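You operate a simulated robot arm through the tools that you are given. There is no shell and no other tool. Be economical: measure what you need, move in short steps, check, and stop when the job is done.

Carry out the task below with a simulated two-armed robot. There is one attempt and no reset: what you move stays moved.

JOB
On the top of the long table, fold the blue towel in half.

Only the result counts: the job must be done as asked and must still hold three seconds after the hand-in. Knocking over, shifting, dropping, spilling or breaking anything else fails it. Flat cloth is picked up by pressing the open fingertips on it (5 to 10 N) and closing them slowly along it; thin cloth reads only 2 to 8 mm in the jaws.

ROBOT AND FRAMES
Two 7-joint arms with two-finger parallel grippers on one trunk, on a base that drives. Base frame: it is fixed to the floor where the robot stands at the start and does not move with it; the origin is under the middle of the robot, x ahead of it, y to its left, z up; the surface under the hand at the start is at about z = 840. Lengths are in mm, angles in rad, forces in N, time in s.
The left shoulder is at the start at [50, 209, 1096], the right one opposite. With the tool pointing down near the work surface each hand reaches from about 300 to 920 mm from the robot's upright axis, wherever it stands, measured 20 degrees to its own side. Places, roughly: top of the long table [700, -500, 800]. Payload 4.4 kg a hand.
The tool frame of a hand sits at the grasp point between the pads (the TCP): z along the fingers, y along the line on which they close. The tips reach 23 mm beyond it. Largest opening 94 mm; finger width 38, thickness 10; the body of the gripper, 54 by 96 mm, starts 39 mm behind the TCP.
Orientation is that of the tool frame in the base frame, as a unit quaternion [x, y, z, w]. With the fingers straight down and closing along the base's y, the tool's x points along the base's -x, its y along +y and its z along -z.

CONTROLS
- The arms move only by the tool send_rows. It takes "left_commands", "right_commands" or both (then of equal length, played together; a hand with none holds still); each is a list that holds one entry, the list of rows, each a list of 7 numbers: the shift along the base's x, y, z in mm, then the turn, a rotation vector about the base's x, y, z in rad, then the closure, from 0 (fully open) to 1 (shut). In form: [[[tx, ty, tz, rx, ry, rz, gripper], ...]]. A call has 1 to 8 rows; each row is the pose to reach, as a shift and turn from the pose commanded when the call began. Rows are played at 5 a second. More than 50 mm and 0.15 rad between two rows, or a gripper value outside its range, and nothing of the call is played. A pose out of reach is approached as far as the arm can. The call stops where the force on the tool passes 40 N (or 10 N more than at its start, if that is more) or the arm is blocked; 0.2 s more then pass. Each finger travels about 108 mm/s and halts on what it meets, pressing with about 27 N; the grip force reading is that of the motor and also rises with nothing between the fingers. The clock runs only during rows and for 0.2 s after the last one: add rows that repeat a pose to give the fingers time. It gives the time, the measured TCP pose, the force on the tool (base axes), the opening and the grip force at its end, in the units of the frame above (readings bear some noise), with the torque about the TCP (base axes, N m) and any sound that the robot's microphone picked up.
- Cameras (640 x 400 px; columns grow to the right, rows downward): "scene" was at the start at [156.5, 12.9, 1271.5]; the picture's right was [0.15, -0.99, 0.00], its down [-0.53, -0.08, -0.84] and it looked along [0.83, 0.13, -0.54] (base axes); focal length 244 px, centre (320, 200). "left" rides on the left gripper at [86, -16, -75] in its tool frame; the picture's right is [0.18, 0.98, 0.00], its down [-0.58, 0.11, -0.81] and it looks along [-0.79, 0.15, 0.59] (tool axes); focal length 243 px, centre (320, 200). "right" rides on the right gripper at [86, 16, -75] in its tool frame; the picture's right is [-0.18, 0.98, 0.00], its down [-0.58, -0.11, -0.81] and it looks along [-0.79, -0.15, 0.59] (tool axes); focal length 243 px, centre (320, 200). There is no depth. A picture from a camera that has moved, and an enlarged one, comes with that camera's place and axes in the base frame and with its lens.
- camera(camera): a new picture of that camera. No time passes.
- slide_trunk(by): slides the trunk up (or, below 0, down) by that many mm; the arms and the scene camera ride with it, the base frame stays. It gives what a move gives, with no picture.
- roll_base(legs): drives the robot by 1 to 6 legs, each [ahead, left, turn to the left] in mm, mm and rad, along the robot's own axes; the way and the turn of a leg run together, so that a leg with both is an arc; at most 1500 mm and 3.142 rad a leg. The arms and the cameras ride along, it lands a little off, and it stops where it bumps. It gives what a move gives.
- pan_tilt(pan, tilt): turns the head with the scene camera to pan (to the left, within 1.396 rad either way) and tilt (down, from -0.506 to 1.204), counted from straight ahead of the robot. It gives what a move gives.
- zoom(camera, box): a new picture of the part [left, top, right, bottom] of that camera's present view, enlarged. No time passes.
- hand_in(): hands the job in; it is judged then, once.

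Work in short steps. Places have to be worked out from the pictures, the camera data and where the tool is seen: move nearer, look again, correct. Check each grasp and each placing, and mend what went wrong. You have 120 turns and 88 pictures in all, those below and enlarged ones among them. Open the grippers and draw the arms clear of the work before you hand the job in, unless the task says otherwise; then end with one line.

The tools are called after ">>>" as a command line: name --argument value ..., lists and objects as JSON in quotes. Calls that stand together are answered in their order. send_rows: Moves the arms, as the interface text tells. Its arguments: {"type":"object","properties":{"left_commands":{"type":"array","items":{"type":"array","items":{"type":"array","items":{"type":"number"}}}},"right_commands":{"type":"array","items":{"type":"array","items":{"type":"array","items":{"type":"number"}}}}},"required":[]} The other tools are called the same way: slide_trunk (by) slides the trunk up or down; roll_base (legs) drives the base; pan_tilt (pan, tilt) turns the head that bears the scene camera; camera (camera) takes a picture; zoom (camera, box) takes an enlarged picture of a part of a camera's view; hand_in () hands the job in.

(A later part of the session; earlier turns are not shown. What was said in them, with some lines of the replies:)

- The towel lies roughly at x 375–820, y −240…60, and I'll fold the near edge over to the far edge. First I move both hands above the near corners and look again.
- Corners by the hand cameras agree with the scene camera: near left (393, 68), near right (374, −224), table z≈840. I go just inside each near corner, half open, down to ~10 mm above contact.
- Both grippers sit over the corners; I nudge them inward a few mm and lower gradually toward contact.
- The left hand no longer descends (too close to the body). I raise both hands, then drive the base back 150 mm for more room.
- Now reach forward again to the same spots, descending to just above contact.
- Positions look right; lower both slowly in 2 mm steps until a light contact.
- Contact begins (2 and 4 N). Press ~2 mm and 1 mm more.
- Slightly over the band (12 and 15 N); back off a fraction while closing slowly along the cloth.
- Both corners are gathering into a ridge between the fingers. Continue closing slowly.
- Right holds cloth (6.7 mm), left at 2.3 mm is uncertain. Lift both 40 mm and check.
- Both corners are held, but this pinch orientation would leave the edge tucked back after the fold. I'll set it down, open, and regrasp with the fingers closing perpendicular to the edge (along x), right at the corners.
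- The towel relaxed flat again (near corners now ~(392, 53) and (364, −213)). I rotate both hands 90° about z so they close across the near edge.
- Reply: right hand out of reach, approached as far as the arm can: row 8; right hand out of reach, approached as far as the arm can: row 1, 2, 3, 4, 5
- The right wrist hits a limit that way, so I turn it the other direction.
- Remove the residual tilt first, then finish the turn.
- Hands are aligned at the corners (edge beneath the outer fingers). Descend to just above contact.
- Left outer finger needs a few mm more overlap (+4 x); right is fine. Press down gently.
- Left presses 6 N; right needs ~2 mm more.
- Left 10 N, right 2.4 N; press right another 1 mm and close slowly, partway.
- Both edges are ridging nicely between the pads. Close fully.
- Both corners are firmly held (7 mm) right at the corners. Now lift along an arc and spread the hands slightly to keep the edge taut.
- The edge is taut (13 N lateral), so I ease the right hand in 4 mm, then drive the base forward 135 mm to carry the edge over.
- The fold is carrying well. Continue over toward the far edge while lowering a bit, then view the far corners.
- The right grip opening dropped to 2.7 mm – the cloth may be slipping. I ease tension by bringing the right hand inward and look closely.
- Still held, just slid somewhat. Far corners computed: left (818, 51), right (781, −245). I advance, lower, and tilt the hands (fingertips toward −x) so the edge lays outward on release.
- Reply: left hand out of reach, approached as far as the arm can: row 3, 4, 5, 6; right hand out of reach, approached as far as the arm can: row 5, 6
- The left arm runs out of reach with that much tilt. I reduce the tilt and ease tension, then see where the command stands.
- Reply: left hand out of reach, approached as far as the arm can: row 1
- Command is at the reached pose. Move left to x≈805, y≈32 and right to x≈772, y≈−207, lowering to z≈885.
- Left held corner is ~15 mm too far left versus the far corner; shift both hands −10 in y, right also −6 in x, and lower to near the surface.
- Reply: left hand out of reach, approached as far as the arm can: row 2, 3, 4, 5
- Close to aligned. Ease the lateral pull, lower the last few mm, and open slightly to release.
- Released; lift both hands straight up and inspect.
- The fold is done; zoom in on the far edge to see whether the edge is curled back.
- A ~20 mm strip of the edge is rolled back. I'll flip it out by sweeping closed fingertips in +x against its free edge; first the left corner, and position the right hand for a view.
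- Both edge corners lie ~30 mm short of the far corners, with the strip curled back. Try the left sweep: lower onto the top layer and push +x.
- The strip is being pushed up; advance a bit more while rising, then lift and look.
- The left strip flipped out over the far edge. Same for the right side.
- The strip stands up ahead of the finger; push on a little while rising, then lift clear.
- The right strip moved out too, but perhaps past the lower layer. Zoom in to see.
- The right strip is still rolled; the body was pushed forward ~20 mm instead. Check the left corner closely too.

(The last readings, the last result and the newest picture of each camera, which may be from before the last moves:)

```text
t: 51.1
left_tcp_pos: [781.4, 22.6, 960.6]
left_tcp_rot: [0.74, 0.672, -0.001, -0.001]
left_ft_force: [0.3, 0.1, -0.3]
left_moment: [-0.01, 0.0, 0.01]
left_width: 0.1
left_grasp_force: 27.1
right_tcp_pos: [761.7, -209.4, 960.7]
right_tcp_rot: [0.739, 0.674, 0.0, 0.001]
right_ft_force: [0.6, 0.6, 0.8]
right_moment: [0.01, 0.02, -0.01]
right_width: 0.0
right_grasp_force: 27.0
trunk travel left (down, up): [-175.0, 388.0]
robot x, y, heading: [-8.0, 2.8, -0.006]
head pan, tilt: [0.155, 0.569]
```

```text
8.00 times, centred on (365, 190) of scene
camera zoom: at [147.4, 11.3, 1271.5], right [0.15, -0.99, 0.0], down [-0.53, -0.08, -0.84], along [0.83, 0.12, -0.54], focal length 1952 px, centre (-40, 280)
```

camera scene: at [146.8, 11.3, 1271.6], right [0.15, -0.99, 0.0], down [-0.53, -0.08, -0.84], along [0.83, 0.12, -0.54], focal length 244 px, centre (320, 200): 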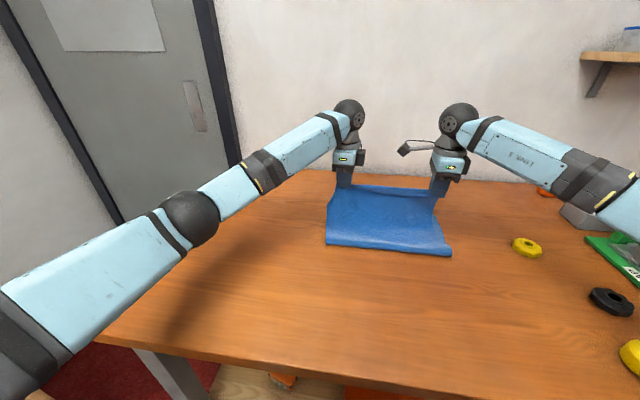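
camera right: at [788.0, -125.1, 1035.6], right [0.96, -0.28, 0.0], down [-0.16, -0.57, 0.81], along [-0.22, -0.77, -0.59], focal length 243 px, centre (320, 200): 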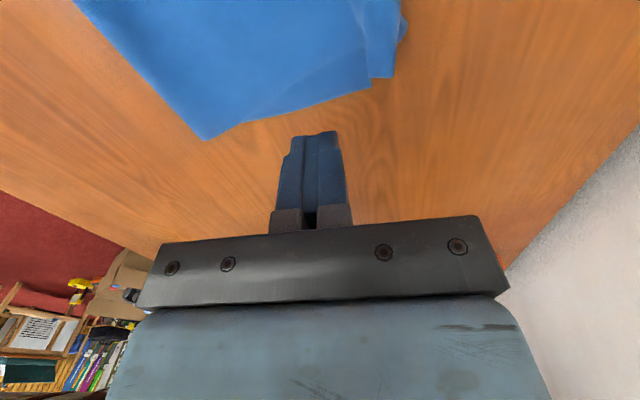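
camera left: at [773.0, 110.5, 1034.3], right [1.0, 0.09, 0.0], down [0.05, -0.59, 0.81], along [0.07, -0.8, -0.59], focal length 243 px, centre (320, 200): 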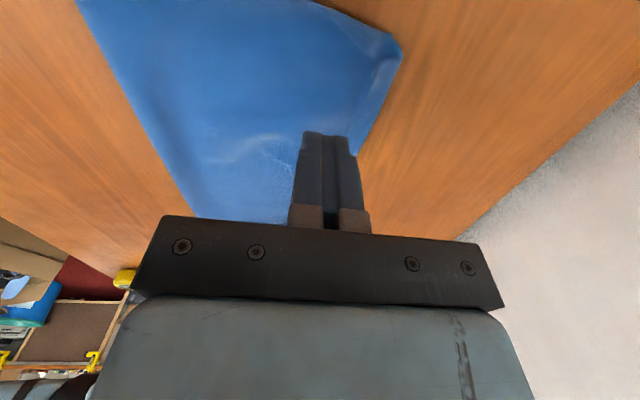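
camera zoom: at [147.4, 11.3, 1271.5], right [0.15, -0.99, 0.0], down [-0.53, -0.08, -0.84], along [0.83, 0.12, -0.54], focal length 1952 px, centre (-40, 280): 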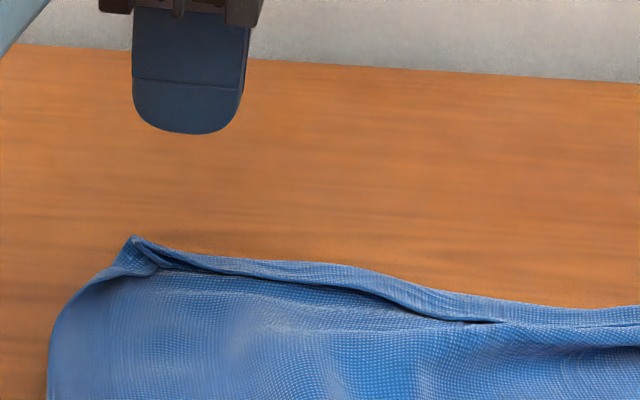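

The edge corners now lie within ~10–20 mm of the far corners (right: (797, −232) vs (799, −239); left about (815, 40) vs (828, 51)), so I'll stop nudging. Open the grippers and draw the arms clear.

>>> send_rows --left_commands '[[[-20, 25, 25, 0, 0, 0, 0.8], [-50, 60, 40, 0, 0, 0, 0.5], [-80, 95, 50, 0, 0, 0, 0.2], [-110, 130, 60, 0, 0, 0, 0], [-140, 165, 70, 0, 0, 0, 0], [-170, 200, 70, 0, 0, 0, 0]]]' --right_commands '[[[-30, -20, 25, 0, 0, 0, 0.8], [-65, -45, 40, 0, 0, 0, 0.5], [-100, -70, 50, 0, 0, 0, 0.2], [-135, -95, 60, 0, 0, 0, 0], [-170, -120, 70, 0, 0, 0, 0], [-205, -145, 70, 0, 0, 0, 0]]]'

>>> camera --camera "scene"

>>> zoom --camera "scene" --box '[310, 150, 470, 260]'

```text
t: 52.5
left_tcp_pos: [606.7, 223.8, 1033.1]
left_tcp_rot: [0.74, 0.672, 0.0, 0.0]
left_ft_force: [0.1, 0.3, 1.4]
left_moment: [-0.05, 0.02, 0.05]
left_width: 94.2
left_grasp_force: 0.1
right_tcp_pos: [558.2, -354.3, 1031.4]
right_tcp_rot: [0.739, 0.673, 0.002, 0.001]
right_ft_force: [0.3, 0.7, -0.3]
right_moment: [-0.01, -0.01, 0.0]
right_width: 94.0
right_grasp_force: 0.0
trunk travel left (down, up): [-175.0, 388.0]
robot x, y, heading: [-9.8, 0.6, -0.009]
head pan, tilt: [0.155, 0.569]
```

```text
22 pictures are left
camera scene: at [145.7, 11.6, 1271.8], right [0.15, -0.99, 0.0], down [-0.53, -0.08, -0.84], along [0.83, 0.12, -0.54], focal length 244 px, centre (320, 200)
```

scene: 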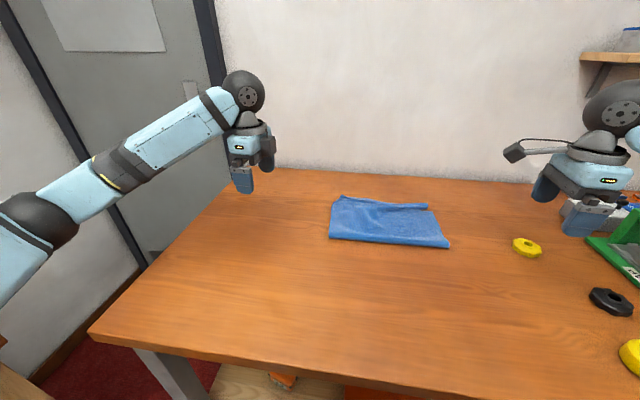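

```text
3.64 times, centred on (390, 205) of scene
camera zoom: at [145.7, 11.6, 1271.8], right [0.15, -0.99, 0.0], down [-0.53, -0.08, -0.84], along [0.83, 0.12, -0.54], focal length 887 px, centre (66, 182)
```

zoom: 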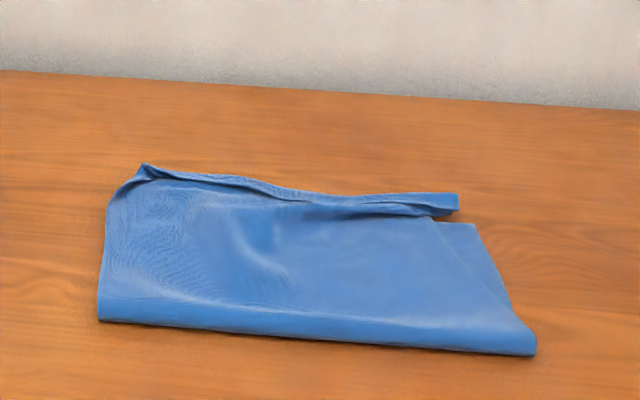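

The towel is folded over once, with a footprint about half the original and the edges meeting within about 20 mm. Nothing else moved, and both grippers are open and clear, so I hand it in.

>>> hand_in

```text
The job is handed in.
```

I folded the blue towel in half on the long table, near edge over to far edge, and handed it in. The corners meet to within about 20 mm, but a roughly 20 mm strip of the top edge is still curled back; I tried to sweep it flat and couldn't. Nothing else on the table moved.
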